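You operate a simulated robot arm through the tools that you are given. There is no shell and no other tool.

You run a simulated two-armed robot. Do the job below in one go: nothing can be reset, and whatever is moved stays where it is left.

## Task
Set the warm well to 65 C, stand the herb rice pan in it and probe the rice.
Fine: Use the probe on the well counter, lay it back and close the lid.
Where things are to end (x, y in the base frame): pan within 0.06 m of [0.72, 0.32].

The check looks at the end state, three seconds after you hand in, the way a careful person would. Anything else that was tipped, shoved, dropped, spilled or broken makes it a failure. Lids that push on must go on centred and level and be pressed home; caps that screw on are set level and turned clockwise until they are tight.

## Robot
Two 7-joint arms with two-finger grippers on one trunk that stands fixed in place. Base frame: the origin is at the foot of the trunk, x ahead of it, y to its left, z up; the work surface is at about z = 0.88. Readings come in m, rad, newtons and seconds.
The left shoulder is at [0.036, 0.175, 1.253], the right one opposite. With the tool pointing down near the work surface each hand reaches from about 0.1 to 0.84 m from the base axis, measured 20 degrees to its own side. Payload 2.94 kg a hand.
The TCP of each hand is the grasp point between the finger pads, 0.03 m short of the fingertips. In the tool frame z runs along the fingers and y along their closing line. Largest opening 0.138 m; the body of the gripper starts 0.109 m behind the TCP.
Orientation is that of the tool frame in the base frame, as [roll, pitch, yaw] about the fixed x, y, z axes, in that order (R = Rz(yaw) Ry(pitch) Rx(roll)). With the fingers straight down and closing along the base's y, the tool's x points along the base's -x, its y along +y and its z along -z.

## Interface
- The arms move only by the tool nudge_tool. It takes "left_deltas", "right_deltas" or both (then of equal length, played together; a hand with none holds still); each is a list of rows, each a list of 3 entries, a list of its own where there are three numbers: the turn, a rotation vector about the tool's x, y, z in degrees, then the shift along the tool's x, y, z in m, then the gripper command, from -1 (shut) to 1 (fully open), values between in proportion. In form: [[[ax, ay, az], [dx, dy, dz], gripper], ...]. A call has 1 to 20 rows; each row shifts and turns the commanded pose from where the row before left it, along the tool's axes as they then stand. Rows are played at 5 a second. More than 0.05 m and 0.15 rad between two rows, or a gripper value outside its range, and nothing of the call is played. Where a pose cannot be reached the arm comes as near as it can. A force on the tool above 40 N (or 10 N above the force at the start of the call, whichever is more), or a blocked arm, ends the call early, and 0.2 s more pass. Each finger halts on what it meets, pressing with about 26 N; the grip force reading is that of the motor and also rises with nothing between the fingers. The clock runs only during rows and for 0.2 s after the last one: add rows that do not move to give the fingers time. The reply holds the time, the measured pose of the TCP, the force on the tool along the base axes, the opening and the grip force, in the units named above and with some noise, with the torque about the TCP (base axes, N m) and any sound that the robot's microphone picked up.
- Cameras (640 x 400 px; columns grow to the right, rows downward): "scene" is now at [0.0841, 0.0325, 1.7221]; the picture's right is [0.43, -0.90, 0.00], its down [-0.72, -0.34, -0.61] and it looks along [0.55, 0.26, -0.80] (base axes); focal length 264 px, centre (320, 200). "left" rides on the left gripper at [0.071, -0.019, -0.146] in its tool frame; the picture's right is [0.26, 0.97, 0.00], its down [-0.85, 0.23, -0.48] and it looks along [-0.46, 0.12, 0.88] (tool axes); focal length 280 px, centre (320, 200). "right" rides on the right gripper at [0.071, 0.019, -0.146] in its tool frame; the picture's right is [-0.26, 0.96, 0.00], its down [-0.85, -0.23, -0.48] and it looks along [-0.46, -0.12, 0.88] (tool axes); focal length 280 px, centre (320, 200). There is no depth. A picture from a camera that has moved, and an enlarged one, comes with that camera's place and axes in the base frame and with its lens.
- capture(camera): a new picture of that camera. No time passes.
- slide_trunk(by): slides the trunk up (or, below 0, down) by that many m; the arms and the scene camera ride with it, the base frame stays. It gives what a move gives, with no picture.
- aim_head(pan, tilt): turns the head with the scene camera to pan (to the left, within 2.094 rad either way) and tilt (down, from -0.506 to 1.204), counted from straight ahead of the robot. It gives what a move gives.
- close_up(camera, box): a new picture of the part [left, top, right, bottom] of that camera's present view, enlarged. No time passes.
- finish_job(): hands the job in; it is judged then, once.

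Places have to be worked out from the pictures, the camera data and where the tool is seen. Open the grippers and draw the arms clear of the work before you hand the job in, unless the task says otherwise.

The tools are called after "Request:" as name(argument=value, ...) on one line, values as JSON. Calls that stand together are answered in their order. nudge_tool: Moves the arms, as the interface text tells. Its arguments: {"type":"object","properties":{"left_deltas":{"type":"array"},"right_deltas":{"type":"array"}},"required":[]} The other tools are called the same way: slide_trunk (by) slides the trunk up or down; aim_head (pan, tilt) turns the head that bears the scene camera; capture (camera) takes a picture; close_up (camera, box) takes an enlarged picture of a part of a camera's view; finish_job () hands the job in.

At the start:

```text
clock: 0.0
left_tcp_pos: [0.2842, 0.3258, 1.305]
left_tool_rot: [3.141, 0.0, 3.142]
left_ft_force: [0.5, 0.0, 0.0]
left_wrist_torque: [-0.04, -0.01, -0.01]
left_grip_width: 0.138
left_gripper_force: 0.0
right_tcp_pos: [0.505, 0.0727, 1.3023]
right_tool_rot: [-3.141, -0.001, 3.141]
right_ft_force: [0.5, 0.0, 0.2]
right_wrist_torque: [0.04, 0.02, -0.01]
right_grip_width: 0.1382
right_gripper_force: 0.0
trunk travel left (down, up): [-0.425, 0.309]
head pan, tilt: [0.447, 0.92]
```

scene: 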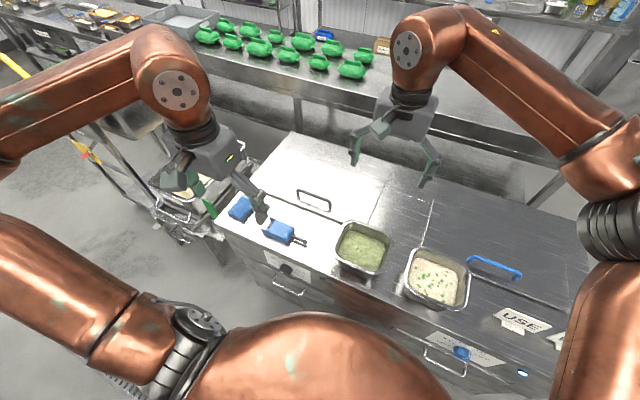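
right: 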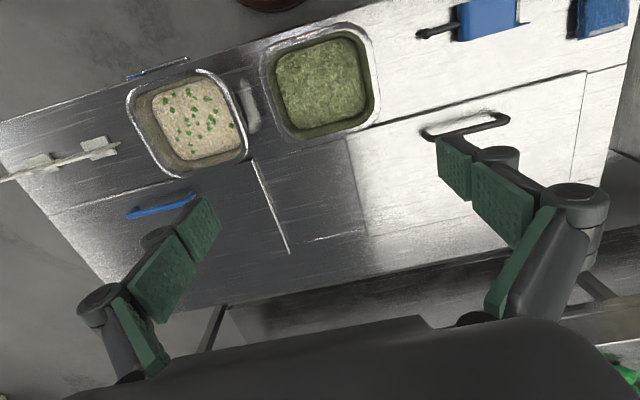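
left: 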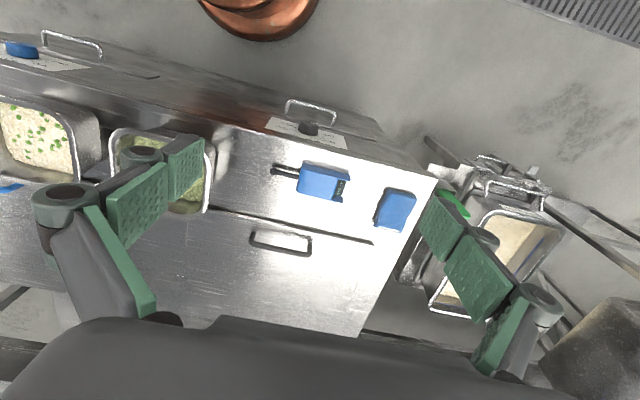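

I start by looking closer at the counter: two pans, two blue items near the left, two lids with handles and knobs on the front panel.

Request:
close_up(camera="scene", box=[200, 120, 400, 300])

Request:
close_up(camera="scene", box=[380, 220, 600, 380])

Request:
close_up(camera="left", box=[0, 20, 440, 280])

Request:
close_up(camera="right", box=[0, 0, 640, 300])

```text
2.22 times, centred on (300, 210) of scene
camera zoom: at [0.0841, 0.0325, 1.7221], right [0.43, -0.9, 0.0], down [-0.72, -0.34, -0.61], along [0.55, 0.26, -0.8], focal length 587 px, centre (364, 178)
```

zoom: 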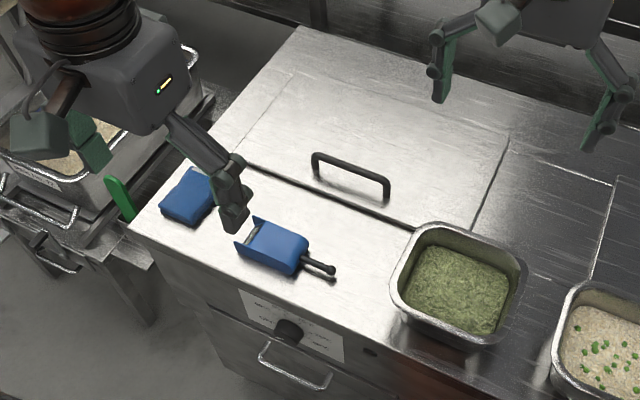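

```text
2.50 times, centred on (490, 300) of scene
camera zoom: at [0.0841, 0.0325, 1.7221], right [0.43, -0.9, 0.0], down [-0.72, -0.34, -0.61], along [0.55, 0.26, -0.8], focal length 661 px, centre (-105, -50)
```

zoom: 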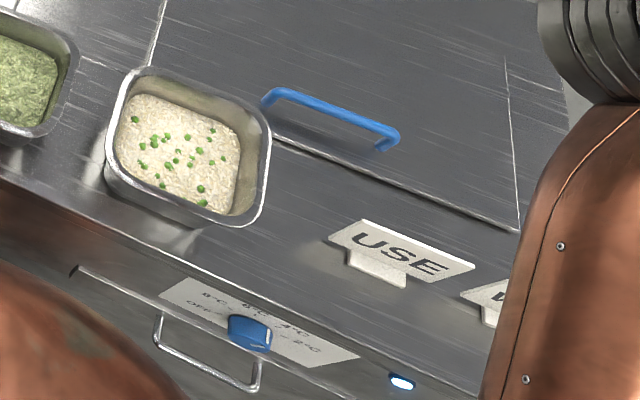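

```text
1.45 times, centred on (220, 150) of left
camera zoom: at [0.2138, 0.307, 1.4497], right [-0.26, 0.97, 0.0], down [0.85, 0.23, 0.48], along [0.46, 0.12, -0.88], focal length 408 px, centre (466, 273)
```

zoom: 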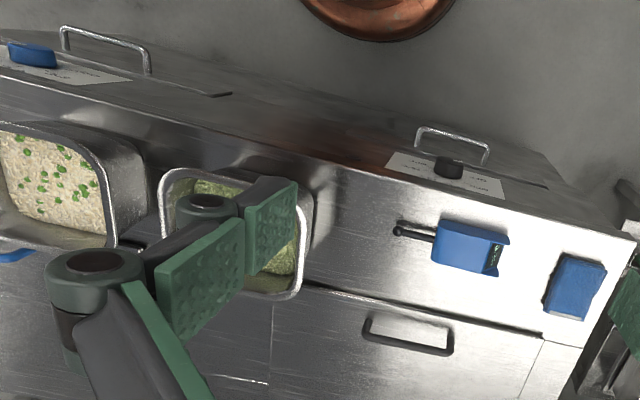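

```text
1.00 times, centred on (320, 150) of right (not enlarged: the box is as wide or as high as the picture)
camera zoom: at [0.4342, 0.0914, 1.4481], right [0.26, 0.96, 0.0], down [0.85, -0.23, 0.47], along [0.46, -0.12, -0.88], focal length 280 px, centre (320, 250)
```

zoom: 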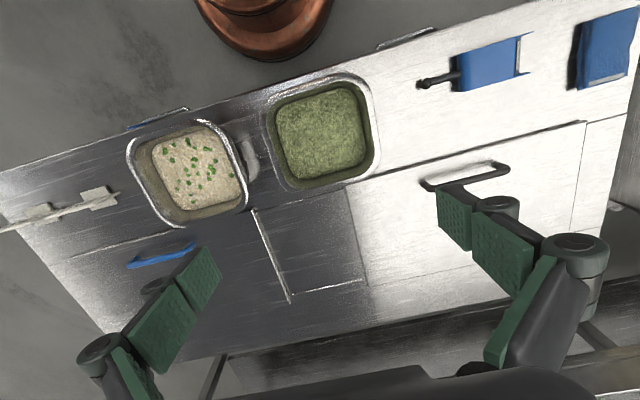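

The counter is square to the base: front edge at x≈0.40, black-handled lid at x 0.60–0.86, y 0.11–0.54, pans near [0.50,0.08] and [0.50,-0.16]. I enlarge the dial plates, the blue items and the cards to read them.

Request:
close_up(camera="left", box=[255, 85, 365, 155])

Request:
close_up(camera="left", box=[0, 20, 120, 95])

Request:
close_up(camera="left", box=[260, 145, 430, 250])

Request:
close_up(camera="scene", box=[250, 240, 340, 300])

Request:
close_up(camera="scene", box=[420, 290, 580, 380])

```text
5.71 times, centred on (310, 120) of left
camera zoom: at [0.2138, 0.307, 1.4497], right [-0.26, 0.97, 0.0], down [0.85, 0.23, 0.48], along [0.46, 0.12, -0.88], focal length 1602 px, centre (377, 657)
```

zoom: 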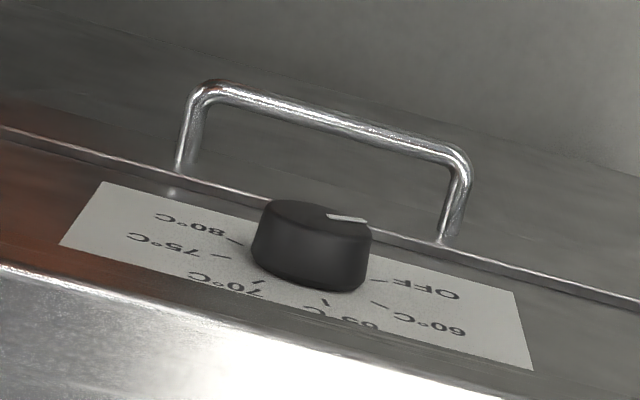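

```text
5.33 times, centred on (60, 58) of left
camera zoom: at [0.2138, 0.307, 1.4497], right [-0.26, 0.97, 0.0], down [0.85, 0.23, 0.48], along [0.46, 0.12, -0.88], focal length 1495 px, centre (1707, 960)
```

zoom: 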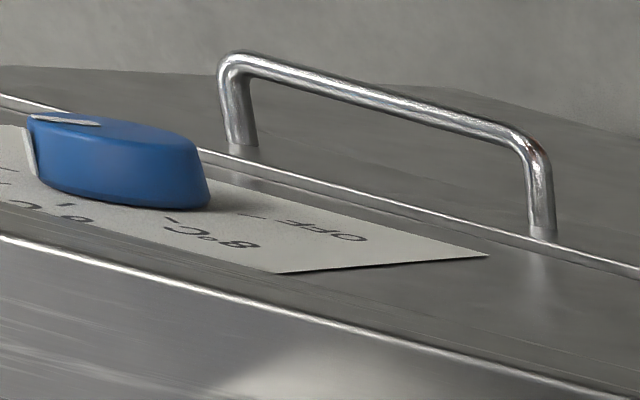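

```text
3.76 times, centred on (345, 198) of left
camera zoom: at [0.2138, 0.307, 1.4497], right [-0.26, 0.97, 0.0], down [0.85, 0.23, 0.48], along [0.46, 0.12, -0.88], focal length 1056 px, centre (226, 209)
```

zoom: 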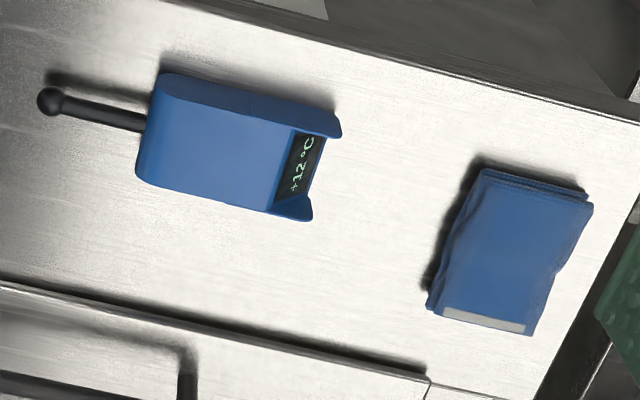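

```text
6.67 times, centred on (295, 270) of scene
camera zoom: at [0.0841, 0.0325, 1.7221], right [0.43, -0.9, 0.0], down [-0.72, -0.34, -0.61], along [0.55, 0.26, -0.8], focal length 1762 px, centre (487, -267)
```

zoom: 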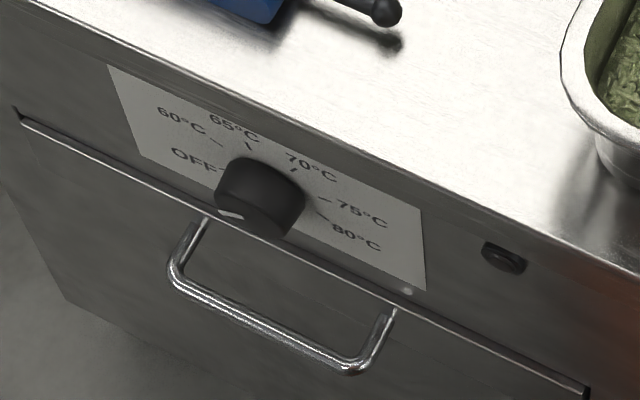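

```text
4.00 times, centred on (500, 335) of scene
camera zoom: at [0.0841, 0.0325, 1.7221], right [0.43, -0.9, 0.0], down [-0.72, -0.34, -0.61], along [0.55, 0.26, -0.8], focal length 1057 px, centre (-400, -340)
```

zoom: 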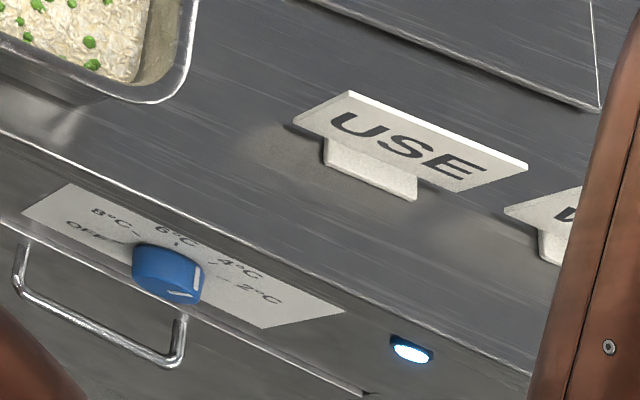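

The black dial has OFF, 60, 65, 70, 75, 80 °C and sits at about OFF; the probe on the counter shows +12 °C. Next I look closely at the contents of both pans, and at the cards.

Request:
close_up(camera="scene", box=[325, 210, 405, 285])

Request:
close_up(camera="scene", box=[395, 235, 480, 315])

Request:
close_up(camera="right", box=[110, 10, 390, 190])

Request:
close_up(camera="right", box=[0, 100, 160, 230])

Request:
close_up(camera="left", box=[400, 130, 620, 340])

```text
5.33 times, centred on (365, 248) of scene
camera zoom: at [0.0841, 0.0325, 1.7221], right [0.43, -0.9, 0.0], down [-0.72, -0.34, -0.61], along [0.55, 0.26, -0.8], focal length 1410 px, centre (80, -53)
```

zoom: 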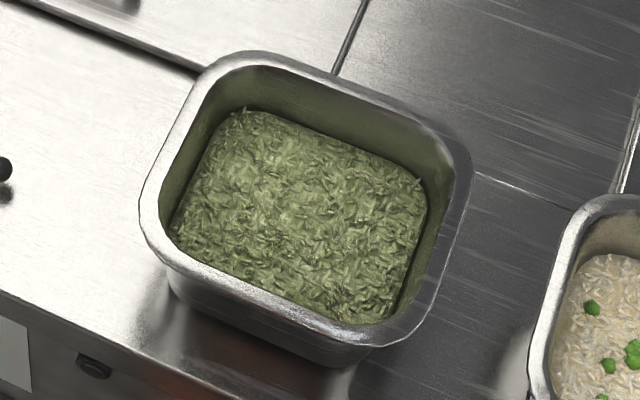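

```text
5.00 times, centred on (438, 275) of scene
camera zoom: at [0.0841, 0.0325, 1.7221], right [0.43, -0.9, 0.0], down [-0.72, -0.34, -0.61], along [0.55, 0.26, -0.8], focal length 1322 px, centre (-268, -175)
```

zoom: 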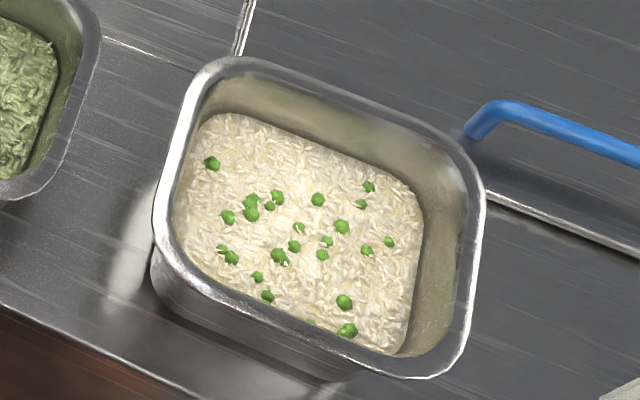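

```text
2.22 times, centred on (250, 100) of right
camera zoom: at [0.4342, 0.0914, 1.4481], right [0.26, 0.96, 0.0], down [0.85, -0.23, 0.47], along [0.46, -0.12, -0.88], focal length 623 px, centre (476, 422)
```

zoom: 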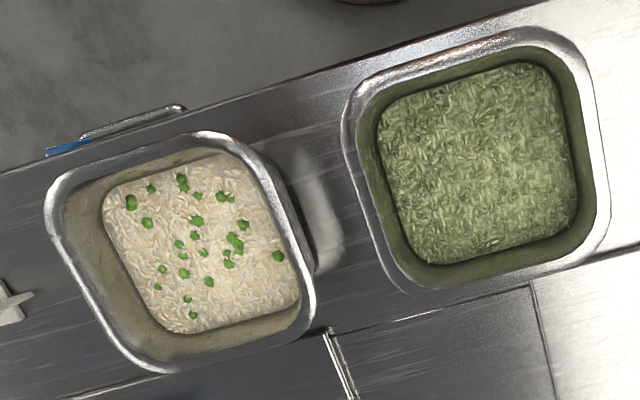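

```text
3.08 times, centred on (80, 165) of right
camera zoom: at [0.4342, 0.0914, 1.4481], right [0.26, 0.96, 0.0], down [0.85, -0.23, 0.47], along [0.46, -0.12, -0.88], focal length 863 px, centre (1058, 308)
```

zoom: 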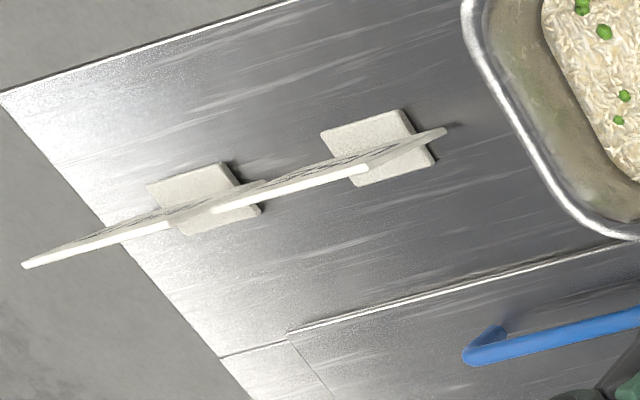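

```text
1.90 times, centred on (510, 235) of left
camera zoom: at [0.2138, 0.307, 1.4497], right [-0.26, 0.97, 0.0], down [0.85, 0.23, 0.48], along [0.46, 0.12, -0.88], focal length 534 px, centre (-42, 133)
```

zoom: 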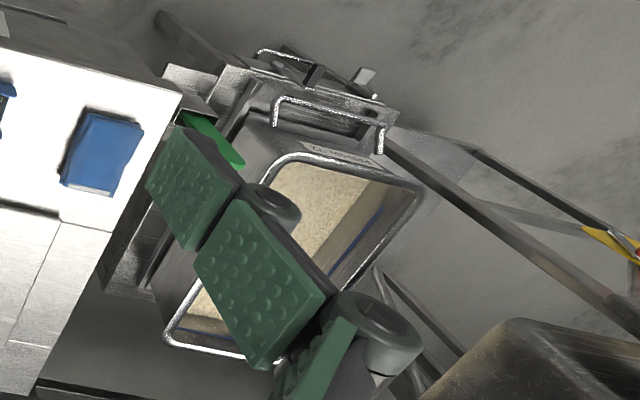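

The green pan seems to be green rice, the other white rice with green round bits; I need any labels, so I turn the head to look at the cards and surroundings.

Request:
aim_head(pan=-0.3, tilt=0.9)

Request:
capture(camera="scene")

Request:
aim_head(pan=1.2, tilt=0.8)

Request:
capture(camera="scene")

Request:
aim_head(pan=0.3, tilt=0.3)

Request:
capture(camera="scene")

```text
clock: 1.1
left_tcp_pos: [0.2847, 0.3263, 1.3035]
left_tool_rot: [-3.14, 0.0, 3.14]
left_ft_force: [-0.4, -0.3, -0.6]
left_wrist_torque: [0.01, -0.03, -0.02]
left_grip_width: 0.1381
left_gripper_force: 0.0
right_tcp_pos: [0.5053, 0.0724, 1.3032]
right_tool_rot: [-3.141, -0.002, 3.141]
right_ft_force: [-0.2, 0.2, 1.0]
right_wrist_torque: [-0.04, -0.01, 0.03]
right_grip_width: 0.138
right_gripper_force: 0.1
trunk travel left (down, up): [-0.425, 0.309]
head pan, tilt: [-0.3, 0.901]
```

```text
taken
camera scene: at [0.0891, -0.0219, 1.7236], right [-0.3, -0.96, 0.0], down [-0.75, 0.23, -0.62], along [0.59, -0.18, -0.78], focal length 264 px, centre (320, 200)
```

scene: 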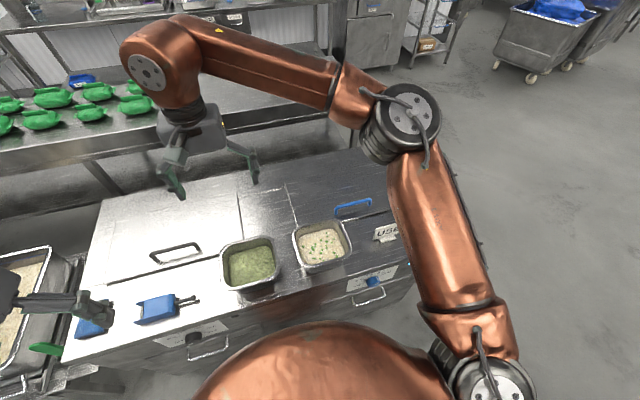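

```text
clock: 2.7
left_tcp_pos: [0.2836, 0.3259, 1.3049]
left_tool_rot: [-3.141, 0.0, -3.141]
left_ft_force: [0.7, -0.2, 0.0]
left_wrist_torque: [-0.03, 0.0, -0.01]
left_grip_width: 0.1377
left_gripper_force: 0.0
right_tcp_pos: [0.5052, 0.0731, 1.302]
right_tool_rot: [-3.14, -0.002, 3.14]
right_ft_force: [0.6, 0.0, -0.1]
right_wrist_torque: [0.0, 0.03, 0.03]
right_grip_width: 0.1379
right_gripper_force: 0.1
trunk travel left (down, up): [-0.425, 0.309]
head pan, tilt: [1.201, 0.799]
```

```text
taken
camera scene: at [0.0463, 0.0755, 1.7315], right [0.93, -0.36, 0.0], down [-0.26, -0.67, -0.7], along [0.25, 0.65, -0.72], focal length 264 px, centre (320, 200)
```

scene: 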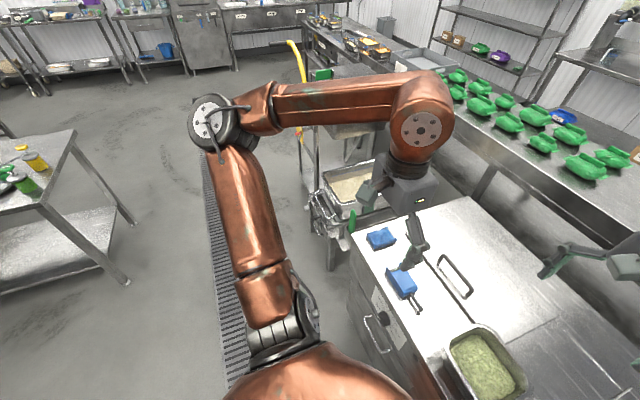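

```text
clock: 3.9
left_tcp_pos: [0.2834, 0.3251, 1.303]
left_tool_rot: [-3.141, -0.001, -3.14]
left_ft_force: [0.2, 0.6, 0.2]
left_wrist_torque: [0.02, 0.0, 0.03]
left_grip_width: 0.1379
left_gripper_force: 0.0
right_tcp_pos: [0.5048, 0.0728, 1.3032]
right_tool_rot: [3.141, -0.002, 3.141]
right_ft_force: [0.5, -0.4, -0.4]
right_wrist_torque: [0.03, 0.01, 0.01]
right_grip_width: 0.1378
right_gripper_force: 0.0
trunk travel left (down, up): [-0.425, 0.309]
head pan, tilt: [0.3, 0.3]
```

```text
taken
camera scene: at [0.1062, 0.0281, 1.7758], right [0.3, -0.96, 0.0], down [-0.28, -0.09, -0.95], along [0.91, 0.28, -0.3], focal length 264 px, centre (320, 200)
```

scene: 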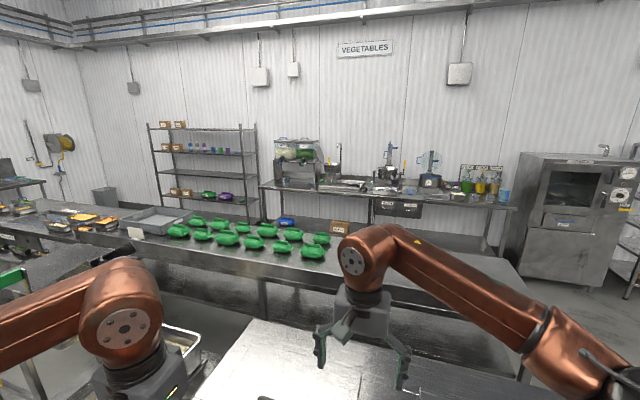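

Nothing else in the room matters; I re-aim the head at the counter and bring the right hand back and down so that its camera sees the pans' fronts.

Request:
aim_head(pan=0.35, tilt=0.95)

Request:
nudge_tool(right_deltas=[[[0, 0, 0], [0.045, -0.03, 0], 1], [[0, 0, 0], [0.045, -0.03, 0], 1], [[0, 0, 0], [0.045, -0.02, 0], 1], [[0, 0, 0], [0.045, -0.02, 0], 1], [[0, 0, 0], [0.0, 0, 0.04], 1], [[0, 0, 0], [0, 0, 0.04], 1], [[0, 0, 0], [0, 0, 0.04], 1], [[0, 0, 0], [0, 0, 0], 1]])

Request:
capture(camera="right")

Request:
capture(camera="scene")

```text
clock: 4.9
left_tcp_pos: [0.2849, 0.3262, 1.3035]
left_tool_rot: [3.141, 0.0, 3.141]
left_ft_force: [0.2, 0.0, -0.7]
left_wrist_torque: [0.02, -0.01, 0.01]
left_grip_width: 0.1377
left_gripper_force: 0.0
right_tcp_pos: [0.5042, 0.0722, 1.3032]
right_tool_rot: [3.141, -0.002, -3.141]
right_ft_force: [-0.3, -0.4, 0.6]
right_wrist_torque: [-0.01, 0.01, 0.01]
right_grip_width: 0.138
right_gripper_force: 0.1
trunk travel left (down, up): [-0.425, 0.309]
head pan, tilt: [0.351, 0.949]
```

```text
refused: row 1 steps farther than a row can; nothing moved
```

```text
taken
camera right: at [0.4342, 0.0914, 1.4481], right [0.26, 0.96, 0.0], down [0.85, -0.23, 0.47], along [0.46, -0.12, -0.88], focal length 280 px, centre (320, 200)
```

right: 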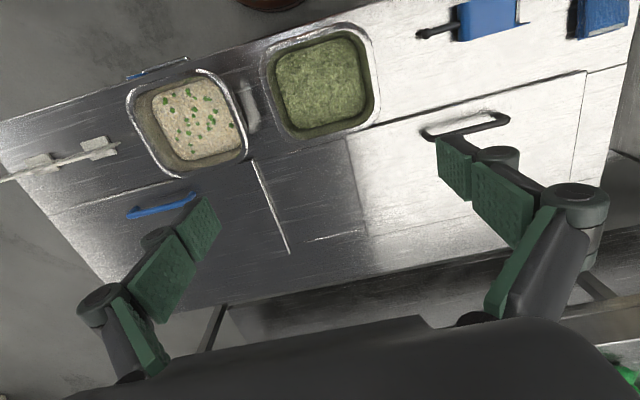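

```text
taken
camera scene: at [0.0854, 0.0253, 1.72], right [0.34, -0.94, 0.0], down [-0.76, -0.28, -0.58], along [0.55, 0.2, -0.81], focal length 264 px, centre (320, 200)
```

scene: 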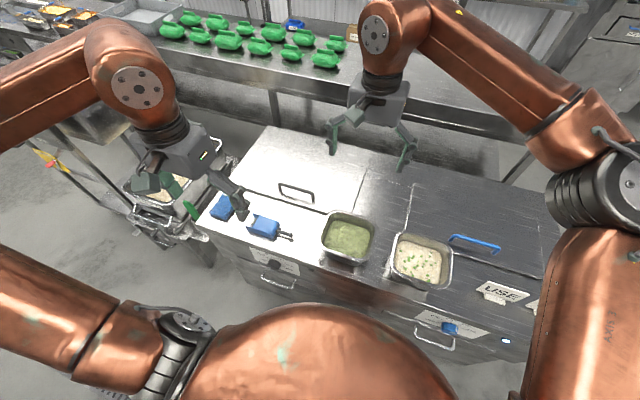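

The first step was too long (0.054 m), so I repeat the retreat with shorter rows.

Request:
nudge_tool(right_deltas=[[[0, 0, 0], [0.04, -0.02, 0], 1], [[0, 0, 0], [0.04, -0.02, 0], 1], [[0, 0, 0], [0.04, -0.02, 0], 1], [[0, 0, 0], [0.04, -0.02, 0], 1], [[0, 0, 0], [0.04, -0.02, 0], 1], [[0, 0, 0], [0, 0, 0.04], 1], [[0, 0, 0], [0, 0, 0.04], 1], [[0, 0, 0], [0, 0, 0.04], 1], [[0, 0, 0], [0, 0, 0], 1]])

Request:
capture(camera="right")

Request:
capture(camera="scene")

```text
clock: 6.9
left_tcp_pos: [0.2819, 0.3244, 1.3034]
left_tool_rot: [3.14, 0.002, 3.141]
left_ft_force: [0.8, -0.1, 0.6]
left_wrist_torque: [0.0, -0.01, -0.02]
left_grip_width: 0.138
left_gripper_force: 0.0
right_tcp_pos: [0.3039, -0.0274, 1.1829]
right_tool_rot: [-3.141, 0.0, -3.141]
right_ft_force: [-0.3, 0.0, -0.1]
right_wrist_torque: [0.03, -0.01, 0.0]
right_grip_width: 0.138
right_gripper_force: 0.0
trunk travel left (down, up): [-0.425, 0.309]
head pan, tilt: [0.351, 0.949]
```

```text
taken
camera right: at [0.2333, -0.009, 1.3283], right [0.26, 0.96, 0.0], down [0.85, -0.23, 0.47], along [0.46, -0.12, -0.88], focal length 280 px, centre (320, 200)
```

right: 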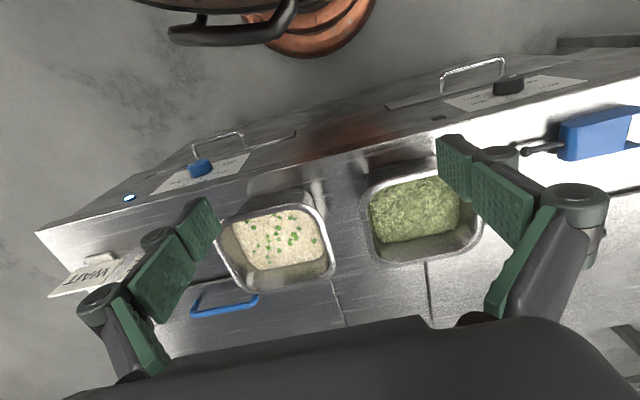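

```text
taken
camera scene: at [0.0845, 0.0254, 1.7201], right [0.34, -0.94, 0.0], down [-0.76, -0.28, -0.58], along [0.55, 0.2, -0.81], focal length 264 px, centre (320, 200)
```

scene: 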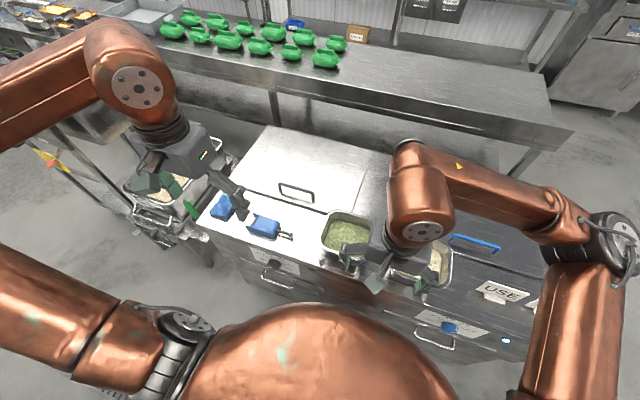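

Request:
close_up(camera="right", box=[210, 150, 490, 300])

Request:
close_up(camera="right", box=[360, 170, 490, 260])

Request:
close_up(camera="right", box=[230, 190, 340, 290])

```text
2.29 times, centred on (350, 225) of right
camera zoom: at [0.2333, -0.009, 1.3283], right [0.26, 0.96, 0.0], down [0.85, -0.23, 0.47], along [0.46, -0.12, -0.88], focal length 641 px, centre (251, 143)
```

zoom: 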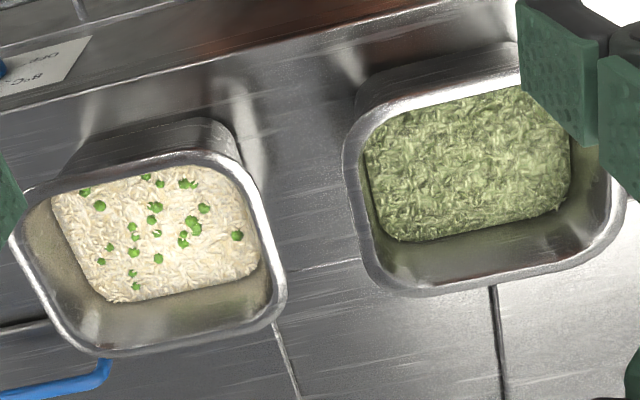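

```text
4.44 times, centred on (425, 215) of right
camera zoom: at [0.2333, -0.009, 1.3283], right [0.26, 0.96, 0.0], down [0.85, -0.23, 0.47], along [0.46, -0.12, -0.88], focal length 1246 px, centre (-147, 133)
```

zoom: 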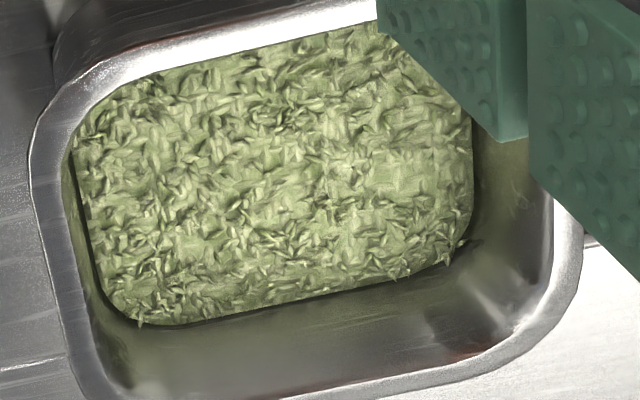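

```text
4.00 times, centred on (285, 240) of right
camera zoom: at [0.2333, -0.009, 1.3283], right [0.26, 0.96, 0.0], down [0.85, -0.23, 0.47], along [0.46, -0.12, -0.88], focal length 1122 px, centre (460, 40)
```

zoom: 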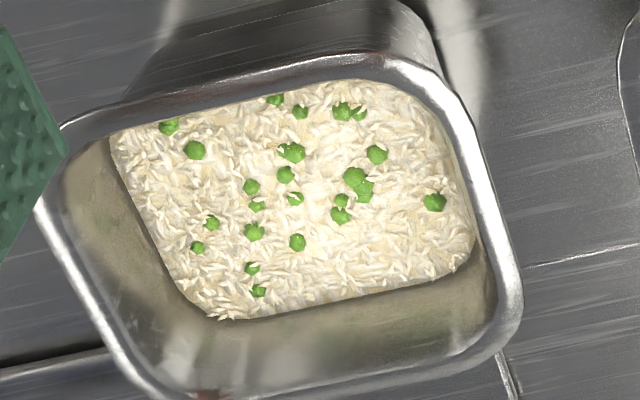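

The green pan holds rice tinted green throughout (herb rice), the other is white rice with peas, so the pan at about [0.505, 0.08] is the one. Now I lower the left hand in front of the counter and pitch it forward to see and later grip the dial.

Request:
nudge_tool(left_deltas=[[[0, 0, 0], [0, 0, 0.04], 1], [[0, 0, 0], [0, 0, 0.04], 1], [[0, 0, 0], [0, 0, 0.04], 1], [[0, 0, 0], [0, 0, 0.04], 1], [[0, -7.5, 0], [0, 0, 0], 1], [[0, -7.5, 0], [0, 0, 0], 1], [[0, -7.5, 0], [0, 0, 0], 1], [[0, -7.5, 0], [0, 0, 0], 1], [[0, 0, 0], [0, 0, 0], 1]])

Request:
capture(camera="left")

Request:
capture(camera="scene")

```text
clock: 8.9
left_tcp_pos: [0.2869, 0.3307, 1.1457]
left_tool_rot: [-3.124, 0.366, -3.104]
left_ft_force: [0.0, 0.0, -0.1]
left_wrist_torque: [-0.01, -0.03, 0.03]
left_grip_width: 0.1379
left_gripper_force: 0.1
left hand out of reach, approached as far as the arm can: row 7, 8
right_tcp_pos: [0.3066, -0.0282, 1.1835]
right_tool_rot: [-3.14, 0.0, -3.14]
right_ft_force: [0.1, 0.2, 0.5]
right_wrist_torque: [0.03, 0.05, -0.01]
right_grip_width: 0.138
right_gripper_force: 0.1
trunk travel left (down, up): [-0.425, 0.309]
head pan, tilt: [0.351, 0.949]
```

```text
taken
camera left: at [0.17, 0.31, 1.2566], right [-0.27, 0.96, -0.11], down [0.62, 0.26, 0.74], along [0.74, 0.14, -0.66], focal length 280 px, centre (320, 200)
```

left: 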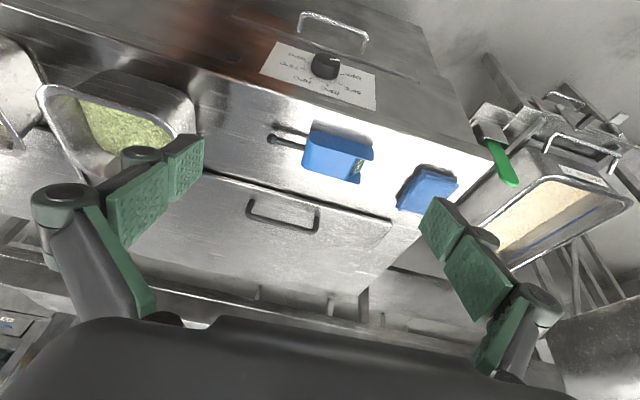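

```text
taken
camera scene: at [0.0865, 0.025, 1.7199], right [0.34, -0.94, 0.0], down [-0.76, -0.28, -0.58], along [0.55, 0.2, -0.81], focal length 264 px, centre (320, 200)
```

scene: 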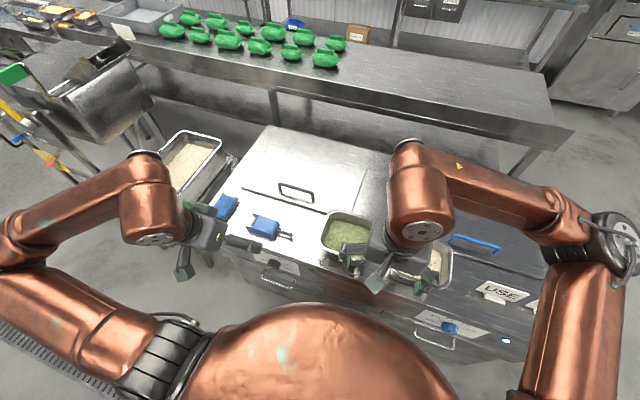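

The pitch stops at about 21° with the hand so close to the body, so I go lower where the arm is less folded and then try pitching further.

Request:
nudge_tool(left_deltas=[[[0, 0, 0], [0.017, 0, 0.036], 1], [[0, 0, 0], [0.017, 0, 0.036], 1], [[0, 0, 0], [0.017, 0, 0.036], 1], [[0, 0, 0], [0.017, 0, 0.036], 1], [[0, 0, 0], [0.017, 0, 0.036], 1], [[0, 0, 0], [0, 0, 0], 1]])

Request:
capture(camera="left")

```text
clock: 10.3
left_tcp_pos: [0.2864, 0.3311, 1.146]
left_tool_rot: [-3.122, 0.365, -3.104]
left_ft_force: [-0.1, 0.4, 0.1]
left_wrist_torque: [0.02, 0.01, 0.02]
left_grip_width: 0.138
left_gripper_force: 0.1
left hand out of reach, approached as far as the arm can: row 1, 2, 3, 4, 5
right_tcp_pos: [0.3049, -0.028, 1.1846]
right_tool_rot: [3.141, 0.0, 3.142]
right_ft_force: [0.0, -0.1, 0.5]
right_wrist_torque: [0.02, 0.01, -0.02]
right_grip_width: 0.1379
right_gripper_force: 0.0
trunk travel left (down, up): [-0.425, 0.309]
head pan, tilt: [0.351, 0.949]
```

```text
taken
camera left: at [0.1692, 0.3101, 1.2567], right [-0.27, 0.96, -0.11], down [0.62, 0.26, 0.74], along [0.74, 0.14, -0.66], focal length 280 px, centre (320, 200)
```

left: 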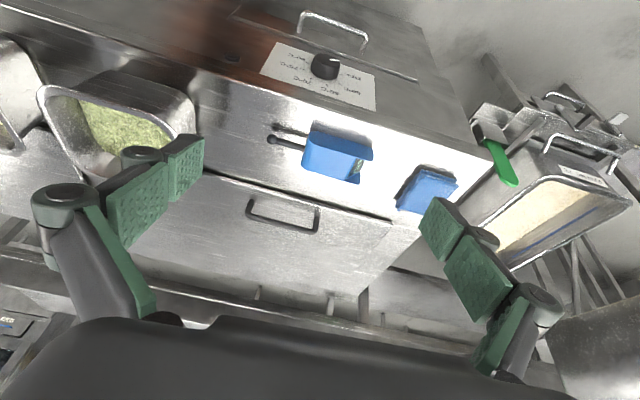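

No motion at all, so a limit is reached there. I try one small forward step to learn how the command behaves from here.

Request:
nudge_tool(left_deltas=[[[0, 0, 0], [-0.037, 0, 0.015], 1], [[0, 0, 0], [0, 0, 0], 1]])

```text
clock: 10.9
left_tcp_pos: [0.3253, 0.3326, 1.1455]
left_tool_rot: [-3.122, 0.366, -3.103]
left_ft_force: [-0.2, 1.0, 0.1]
left_wrist_torque: [-0.02, -0.04, 0.03]
left_grip_width: 0.1378
left_gripper_force: 0.0
right_tcp_pos: [0.3031, -0.0276, 1.1832]
right_tool_rot: [3.141, 0.002, 3.141]
right_ft_force: [0.4, 0.2, 0.7]
right_wrist_torque: [-0.01, -0.04, -0.02]
right_grip_width: 0.1378
right_gripper_force: 0.0
trunk travel left (down, up): [-0.425, 0.309]
head pan, tilt: [0.351, 0.949]
```

The command restarts from the reached pose, good. I try further pitch from here, in alternation with forward/down steps.

Request:
nudge_tool(left_deltas=[[[0, -6, 0], [0, 0, 0], 1], [[0, -6, 0], [0, 0, 0], 1], [[0, 0, 0], [0.015, 0, 0.037], 1], [[0, 0, 0], [0.015, 0, 0.037], 1], [[0, 0, 0], [0, 0, 0], 1]])

```text
clock: 12.1
left_tcp_pos: [0.3308, 0.3433, 1.1394]
left_tool_rot: [-3.112, 0.561, -3.083]
left_ft_force: [-0.4, -0.7, 0.2]
left_wrist_torque: [0.05, 0.01, 0.03]
left_grip_width: 0.1381
left_gripper_force: 0.0
left hand out of reach, approached as far as the arm can: row 2, 3, 4
right_tcp_pos: [0.3048, -0.0288, 1.1842]
right_tool_rot: [3.14, -0.002, 3.141]
right_ft_force: [0.0, -0.4, 0.3]
right_wrist_torque: [0.0, 0.01, -0.02]
right_grip_width: 0.1381
right_gripper_force: 0.1
trunk travel left (down, up): [-0.425, 0.309]
head pan, tilt: [0.351, 0.949]
```

Pitch is now 32°. The view may already show the dial well, so I take a picture; a gentle pitch with the hand rolling about the dial's axis should be enough to turn it.

Request:
capture(camera="left")

Request:
close_up(camera="left", box=[240, 10, 400, 110])

```text
taken
camera left: at [0.1959, 0.3205, 1.2255], right [-0.26, 0.95, -0.16], down [0.45, 0.27, 0.85], along [0.85, 0.15, -0.5], focal length 280 px, centre (320, 200)
```

left: 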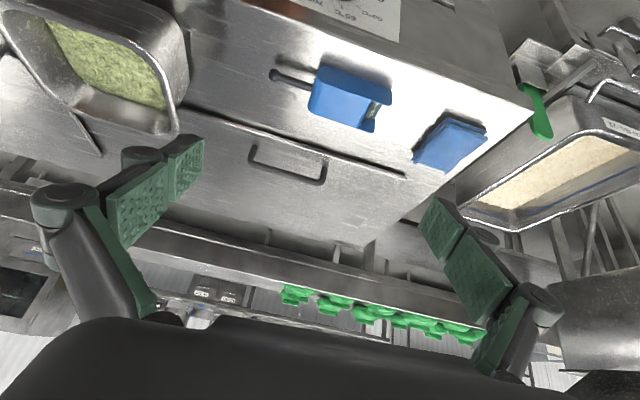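

```text
4.00 times, centred on (320, 60) of left
camera zoom: at [0.1959, 0.3205, 1.2255], right [-0.26, 0.95, -0.16], down [0.45, 0.27, 0.85], along [0.85, 0.15, -0.5], focal length 1122 px, centre (320, 760)
```

zoom: 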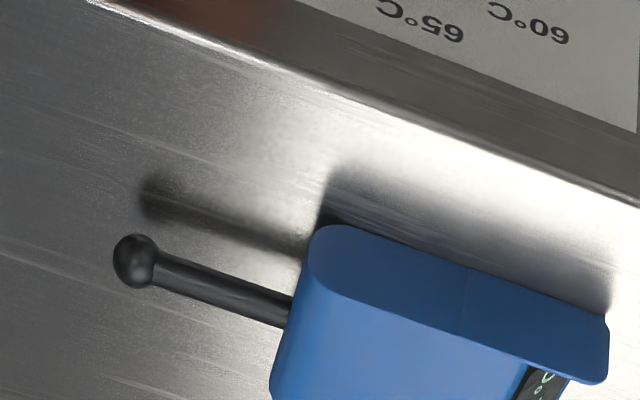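

The camera looks too high when pitched this far. I take most of the pitch out and go lower so the dial comes into the middle of the view.

Request:
nudge_tool(left_deltas=[[[0, 7, 0], [0, 0, 0], 1], [[0, 7, 0], [0, 0, 0], 1], [[0, 7, 0], [0, 0, 0], 1], [[0, 0, 0], [0.018, 0, 0.036], 1], [[0, 0, 0], [0.018, 0, 0.036], 1], [[0, 0, 0], [0.018, 0, 0.036], 1], [[0, 0, 0], [0.018, 0, 0.036], 1], [[0, 0, 0], [0, 0, 0], 1]])

Request:
capture(camera="left")

```text
clock: 13.9
left_tcp_pos: [0.2914, 0.3398, 0.9825]
left_tool_rot: [-3.124, 0.208, -3.108]
left_ft_force: [0.1, 0.1, 0.7]
left_wrist_torque: [-0.01, 0.0, 0.0]
left_grip_width: 0.1381
left_gripper_force: 0.0
right_tcp_pos: [0.3043, -0.0268, 1.1848]
right_tool_rot: [3.14, -0.003, -3.141]
right_ft_force: [0.2, 0.1, -0.9]
right_wrist_torque: [0.05, 0.03, 0.02]
right_grip_width: 0.1378
right_gripper_force: 0.1
trunk travel left (down, up): [-0.425, 0.309]
head pan, tilt: [0.351, 0.949]
```

```text
taken
camera left: at [0.1927, 0.3204, 1.1113], right [-0.29, 0.96, -0.07], down [0.72, 0.26, 0.64], along [0.63, 0.13, -0.77], focal length 280 px, centre (320, 200)
```

left: 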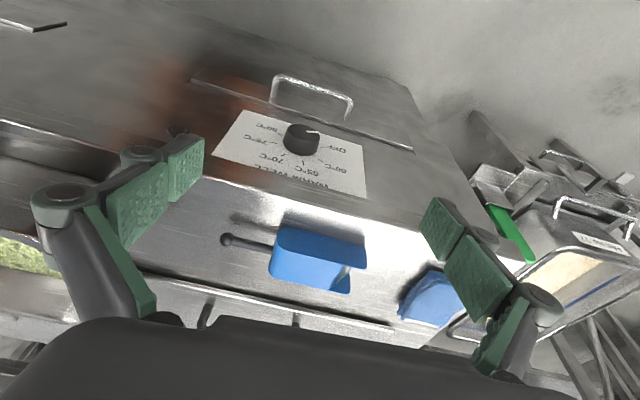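

Request:
close_up(camera="left", box=[200, 95, 390, 215])

Request:
close_up(camera="left", box=[200, 200, 400, 320])

```text
3.33 times, centred on (295, 155) of left
camera zoom: at [0.1927, 0.3204, 1.1113], right [-0.29, 0.96, -0.07], down [0.72, 0.26, 0.64], along [0.63, 0.13, -0.77], focal length 935 px, centre (403, 350)
```

zoom: 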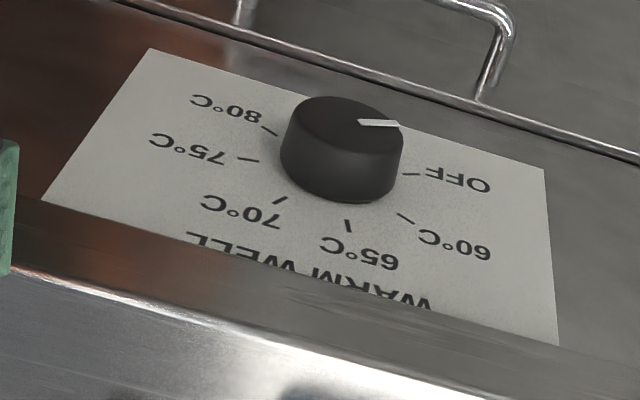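

```text
3.20 times, centred on (300, 260) of left
camera zoom: at [0.1927, 0.3204, 1.1113], right [-0.29, 0.96, -0.07], down [0.72, 0.26, 0.64], along [0.63, 0.13, -0.77], focal length 897 px, centre (384, 8)
```

zoom: 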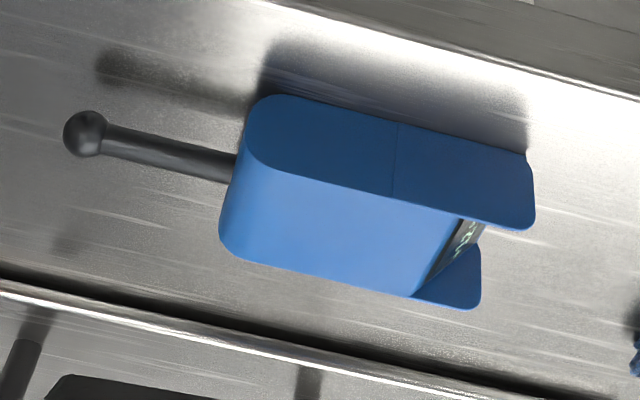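

The plate reads "WARM WELL" with the pointer on OFF; triangulating with the scene picture puts the panel at x≈0.405 and the dial axis at about y=0.323, z=0.746, radius ≈0.024, and OFF→65 is about 90° clockwise. I square the hand, set a small pitch and lean it 45° to the left about the base x axis, ready to grip.

Request:
nudge_tool(left_deltas=[[[-0.6, -5.3, 1.9], [-0.03, 0, 0.006], 1], [[0, 0, 0], [-0.01, 0, 0.003], 0.6], [[7.16, 0, -2.22], [0, 0, 0], 0.6], [[7.16, 0, -2.22], [0, 0, 0], 0.6], [[7.16, 0, -2.22], [0, 0, 0], 0.6], [[7.16, 0, -2.22], [0, 0, 0], 0.6], [[7.16, 0, -2.22], [0, 0, 0], 0.6], [[7.16, 0, -2.22], [0, 0, 0], 0.6], [[0, 0, 0], [0, 0, 0], 0.6]])

Request:
capture(camera="left")

Request:
capture(camera="scene")

```text
clock: 15.9
left_tcp_pos: [0.3322, 0.3406, 0.9839]
left_tool_rot: [-2.333, 0.212, -2.927]
left_ft_force: [-0.1, -1.4, -0.3]
left_wrist_torque: [0.03, 0.01, 0.0]
left_grip_width: 0.1105
left_gripper_force: 0.1
right_tcp_pos: [0.3049, -0.0281, 1.1839]
right_tool_rot: [3.138, -0.001, -3.142]
right_ft_force: [0.2, 0.1, 0.5]
right_wrist_torque: [0.03, 0.01, -0.02]
right_grip_width: 0.1383
right_gripper_force: 0.1
trunk travel left (down, up): [-0.425, 0.309]
head pan, tilt: [0.351, 0.949]
```

```text
taken
camera left: at [0.2223, 0.4118, 1.0815], right [-0.25, 0.63, -0.74], down [0.67, 0.66, 0.34], along [0.7, -0.41, -0.59], focal length 280 px, centre (320, 200)
```

left: 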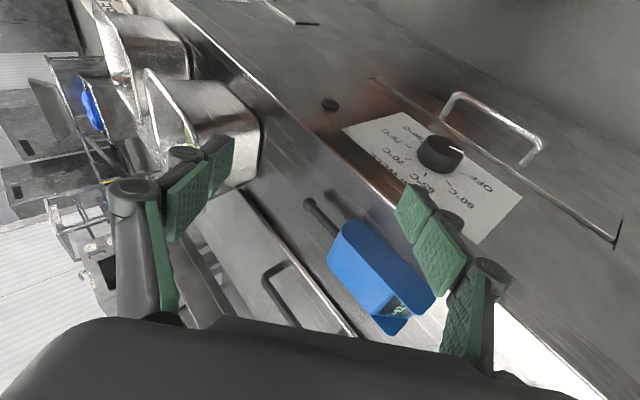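

```text
taken
camera scene: at [0.0852, 0.0247, 1.72], right [0.34, -0.94, 0.0], down [-0.76, -0.28, -0.58], along [0.55, 0.2, -0.81], focal length 264 px, centre (320, 200)
```

scene: 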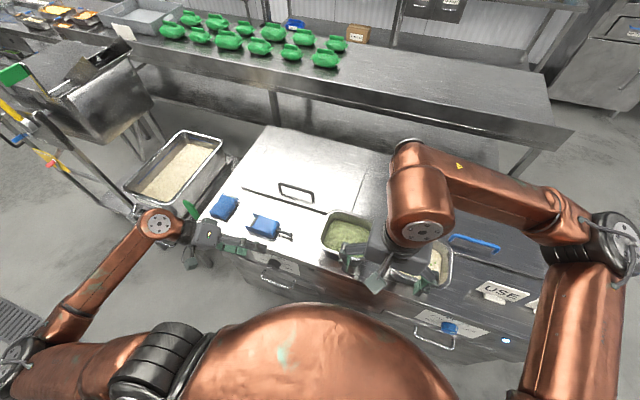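

The leaned pose is reachable and the dial re-measures at about y=0.327, z=0.743. I move the hand down in front of the panel, still clear in x, to line it up with the dial.

Request:
nudge_tool(left_deltas=[[[0, 0, 0], [0.01015, 0.02608, 0.02603], 0.6], [[0, 0, 0], [0.01015, 0.02608, 0.02603], 0.6], [[0, 0, 0], [0.01015, 0.02608, 0.02603], 0.6], [[0, 0, 0], [0.01015, 0.02608, 0.02603], 0.6], [[0, 0, 0], [0.01015, 0.02608, 0.02603], 0.6], [[0, 0, 0], [0.01015, 0.02608, 0.02603], 0.6], [[0, 0, 0], [0, 0, 0], 0.6]])

Request:
capture(camera="left")

Request:
capture(camera="scene")

```text
clock: 17.5
left_tcp_pos: [0.3258, 0.3212, 0.9233]
left_tool_rot: [-2.342, 0.187, -2.915]
left_ft_force: [0.2, 0.2, 0.1]
left_wrist_torque: [0.03, 0.01, -0.03]
left_grip_width: 0.1103
left_gripper_force: 0.0
left hand out of reach, approached as far as the arm can: row 2, 3, 4, 5, 6
right_tcp_pos: [0.304, -0.0272, 1.1836]
right_tool_rot: [-3.14, -0.002, 3.141]
right_ft_force: [1.4, 0.3, -0.9]
right_wrist_torque: [0.02, 0.01, -0.01]
right_grip_width: 0.1381
right_gripper_force: 0.1
trunk travel left (down, up): [-0.425, 0.309]
head pan, tilt: [0.351, 0.949]
```

```text
taken
camera left: at [0.2179, 0.389, 1.0224], right [-0.28, 0.63, -0.73], down [0.67, 0.67, 0.32], along [0.69, -0.4, -0.6], focal length 280 px, centre (320, 200)
```

left: 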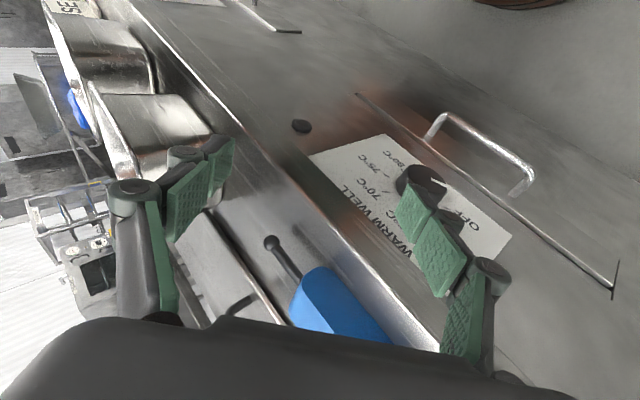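

```text
taken
camera scene: at [0.0852, 0.0254, 1.72], right [0.34, -0.94, 0.0], down [-0.76, -0.28, -0.58], along [0.55, 0.2, -0.81], focal length 264 px, centre (320, 200)
```

scene: 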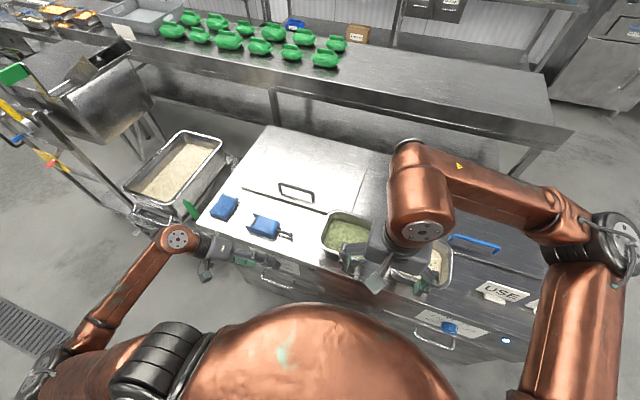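

The left arm runs out of reach there. The right arm can come at the dial with its natural lean instead, so I lift and un-lean the left hand and park it to the left.

Request:
nudge_tool(left_deltas=[[[0, 0, 0], [-0.0084, -0.0283, -0.027], 1], [[0, 0, 0], [-0.0084, -0.0283, -0.027], 1], [[0, 0, 0], [-0.0084, -0.0283, -0.027], 1], [[0, 0, 0], [-0.0084, -0.0283, -0.027], 1], [[-7.16, 0, 2.22], [0, 0, 0], 1], [[-7.16, 0, 2.22], [0, 0, 0], 1], [[-7.16, 0, 2.22], [0, 0, 0], 1], [[-7.16, 0, 2.22], [0, 0, 0], 1], [[-7.16, 0, 2.22], [0, 0, 0], 1], [[-7.16, 0, 2.22], [0, 0, 0], 1], [[0, 0, 0], [0, 0.04, -0.02], 1], [[0, 0, 0], [0, 0.04, -0.02], 1], [[0, 0, 0], [0, 0.04, -0.02], 1], [[0, 0, 0], [0, 0.04, -0.02], 1], [[0, 0, 0], [0, 0.04, -0.02], 1], [[0, 0, 0], [0, 0, 0], 1]])

Request:
capture(camera="scene")

```text
clock: 20.9
left_tcp_pos: [0.2957, 0.5214, 1.1789]
left_tool_rot: [3.141, 0.299, -3.141]
left_ft_force: [0.0, 0.3, -1.2]
left_wrist_torque: [0.01, 0.01, 0.01]
left_grip_width: 0.1381
left_gripper_force: 0.1
right_tcp_pos: [0.3043, -0.0274, 1.1834]
right_tool_rot: [3.141, -0.002, -3.141]
right_ft_force: [0.2, 0.2, 0.2]
right_wrist_torque: [0.01, 0.02, 0.03]
right_grip_width: 0.1382
right_gripper_force: 0.1
trunk travel left (down, up): [-0.425, 0.309]
head pan, tilt: [0.351, 0.949]
```

```text
taken
camera scene: at [0.0857, 0.0252, 1.7199], right [0.34, -0.94, 0.0], down [-0.76, -0.28, -0.58], along [0.55, 0.2, -0.81], focal length 264 px, centre (320, 200)
```

scene: 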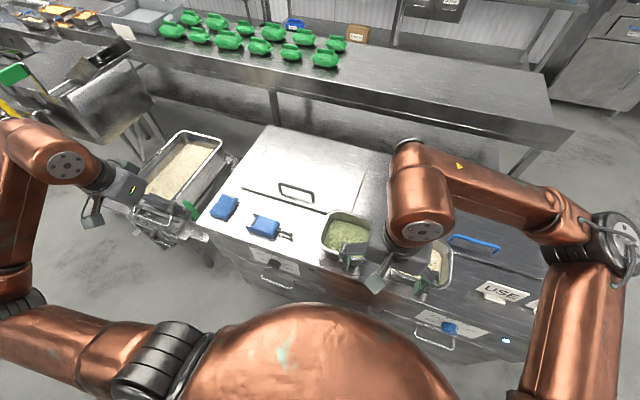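

The left arm is clear. I swing the right hand across in front of the counter toward the dial, lower it and pitch it forward slightly.

Request:
nudge_tool(right_deltas=[[[0, 0, 0], [-0.002, 0.0385, 0.02], 0.6], [[0, 0, 0], [-0.002, 0.0385, 0.02], 0.6], [[0, 0, 0], [-0.002, 0.0385, 0.02], 0.6], [[0, 0, 0], [-0.002, 0.0385, 0.02], 0.6], [[0, 0, 0], [-0.002, 0.0385, 0.02], 0.6], [[0, 0, 0], [-0.002, 0.0385, 0.02], 0.6], [[0, 0, 0], [-0.002, 0.0385, 0.02], 0.6], [[0, 0, 0], [-0.002, 0.0385, 0.02], 0.6], [[0, 0, 0], [-0.002, 0.0385, 0.02], 0.6], [[0, -5.73, 0], [0, 0, 0], 0.6], [[0, -5.73, 0], [0, 0, 0], 0.6], [[0, -5.73, 0], [0, 0, 0], 0.6], [[0, 0, 0], [0, 0, 0], 0.6]])

Request:
capture(camera="right")

Request:
capture(camera="scene")

```text
clock: 23.7
left_tcp_pos: [0.2957, 0.5191, 1.1789]
left_tool_rot: [3.14, 0.302, -3.141]
left_ft_force: [0.3, 0.9, 0.2]
left_wrist_torque: [0.05, -0.01, 0.04]
left_grip_width: 0.138
left_gripper_force: 0.1
right_tcp_pos: [0.3235, 0.3198, 1.0037]
right_tool_rot: [-3.141, 0.301, 3.14]
right_ft_force: [-0.9, 0.3, -0.4]
right_wrist_torque: [-0.01, 0.02, 0.01]
right_grip_width: 0.1104
right_gripper_force: 0.1
trunk travel left (down, up): [-0.425, 0.309]
head pan, tilt: [0.351, 0.949]
```

```text
taken
camera right: at [0.2121, 0.3377, 1.1211], right [0.25, 0.96, 0.08], down [0.67, -0.23, 0.71], along [0.7, -0.12, -0.7], focal length 280 px, centre (320, 200)
```

right: 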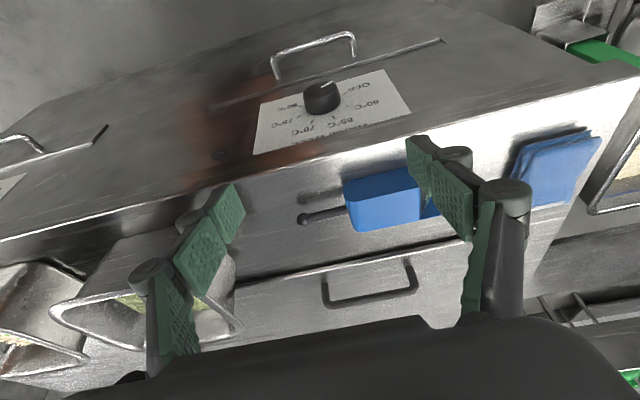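

```text
taken
camera scene: at [0.0858, 0.0252, 1.72], right [0.34, -0.94, 0.0], down [-0.76, -0.28, -0.58], along [0.55, 0.2, -0.81], focal length 264 px, centre (320, 200)
```

scene: 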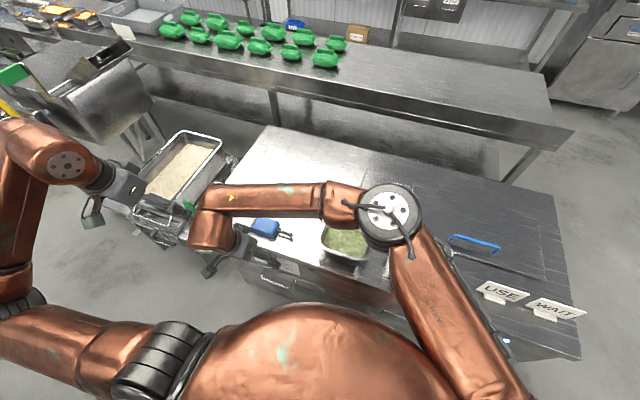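

The dial is in the right camera's view; I enlarge it to fix its place and the tick angles more exactly.

Request:
close_up(camera="right", box=[245, 50, 425, 165])

```text
3.48 times, centred on (335, 108) of right
camera zoom: at [0.2121, 0.3377, 1.1211], right [0.25, 0.96, 0.08], down [0.67, -0.23, 0.71], along [0.7, -0.12, -0.7], focal length 975 px, centre (268, 522)
```

zoom: 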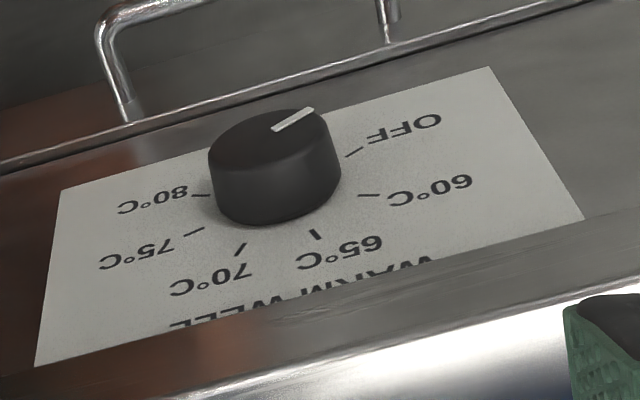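

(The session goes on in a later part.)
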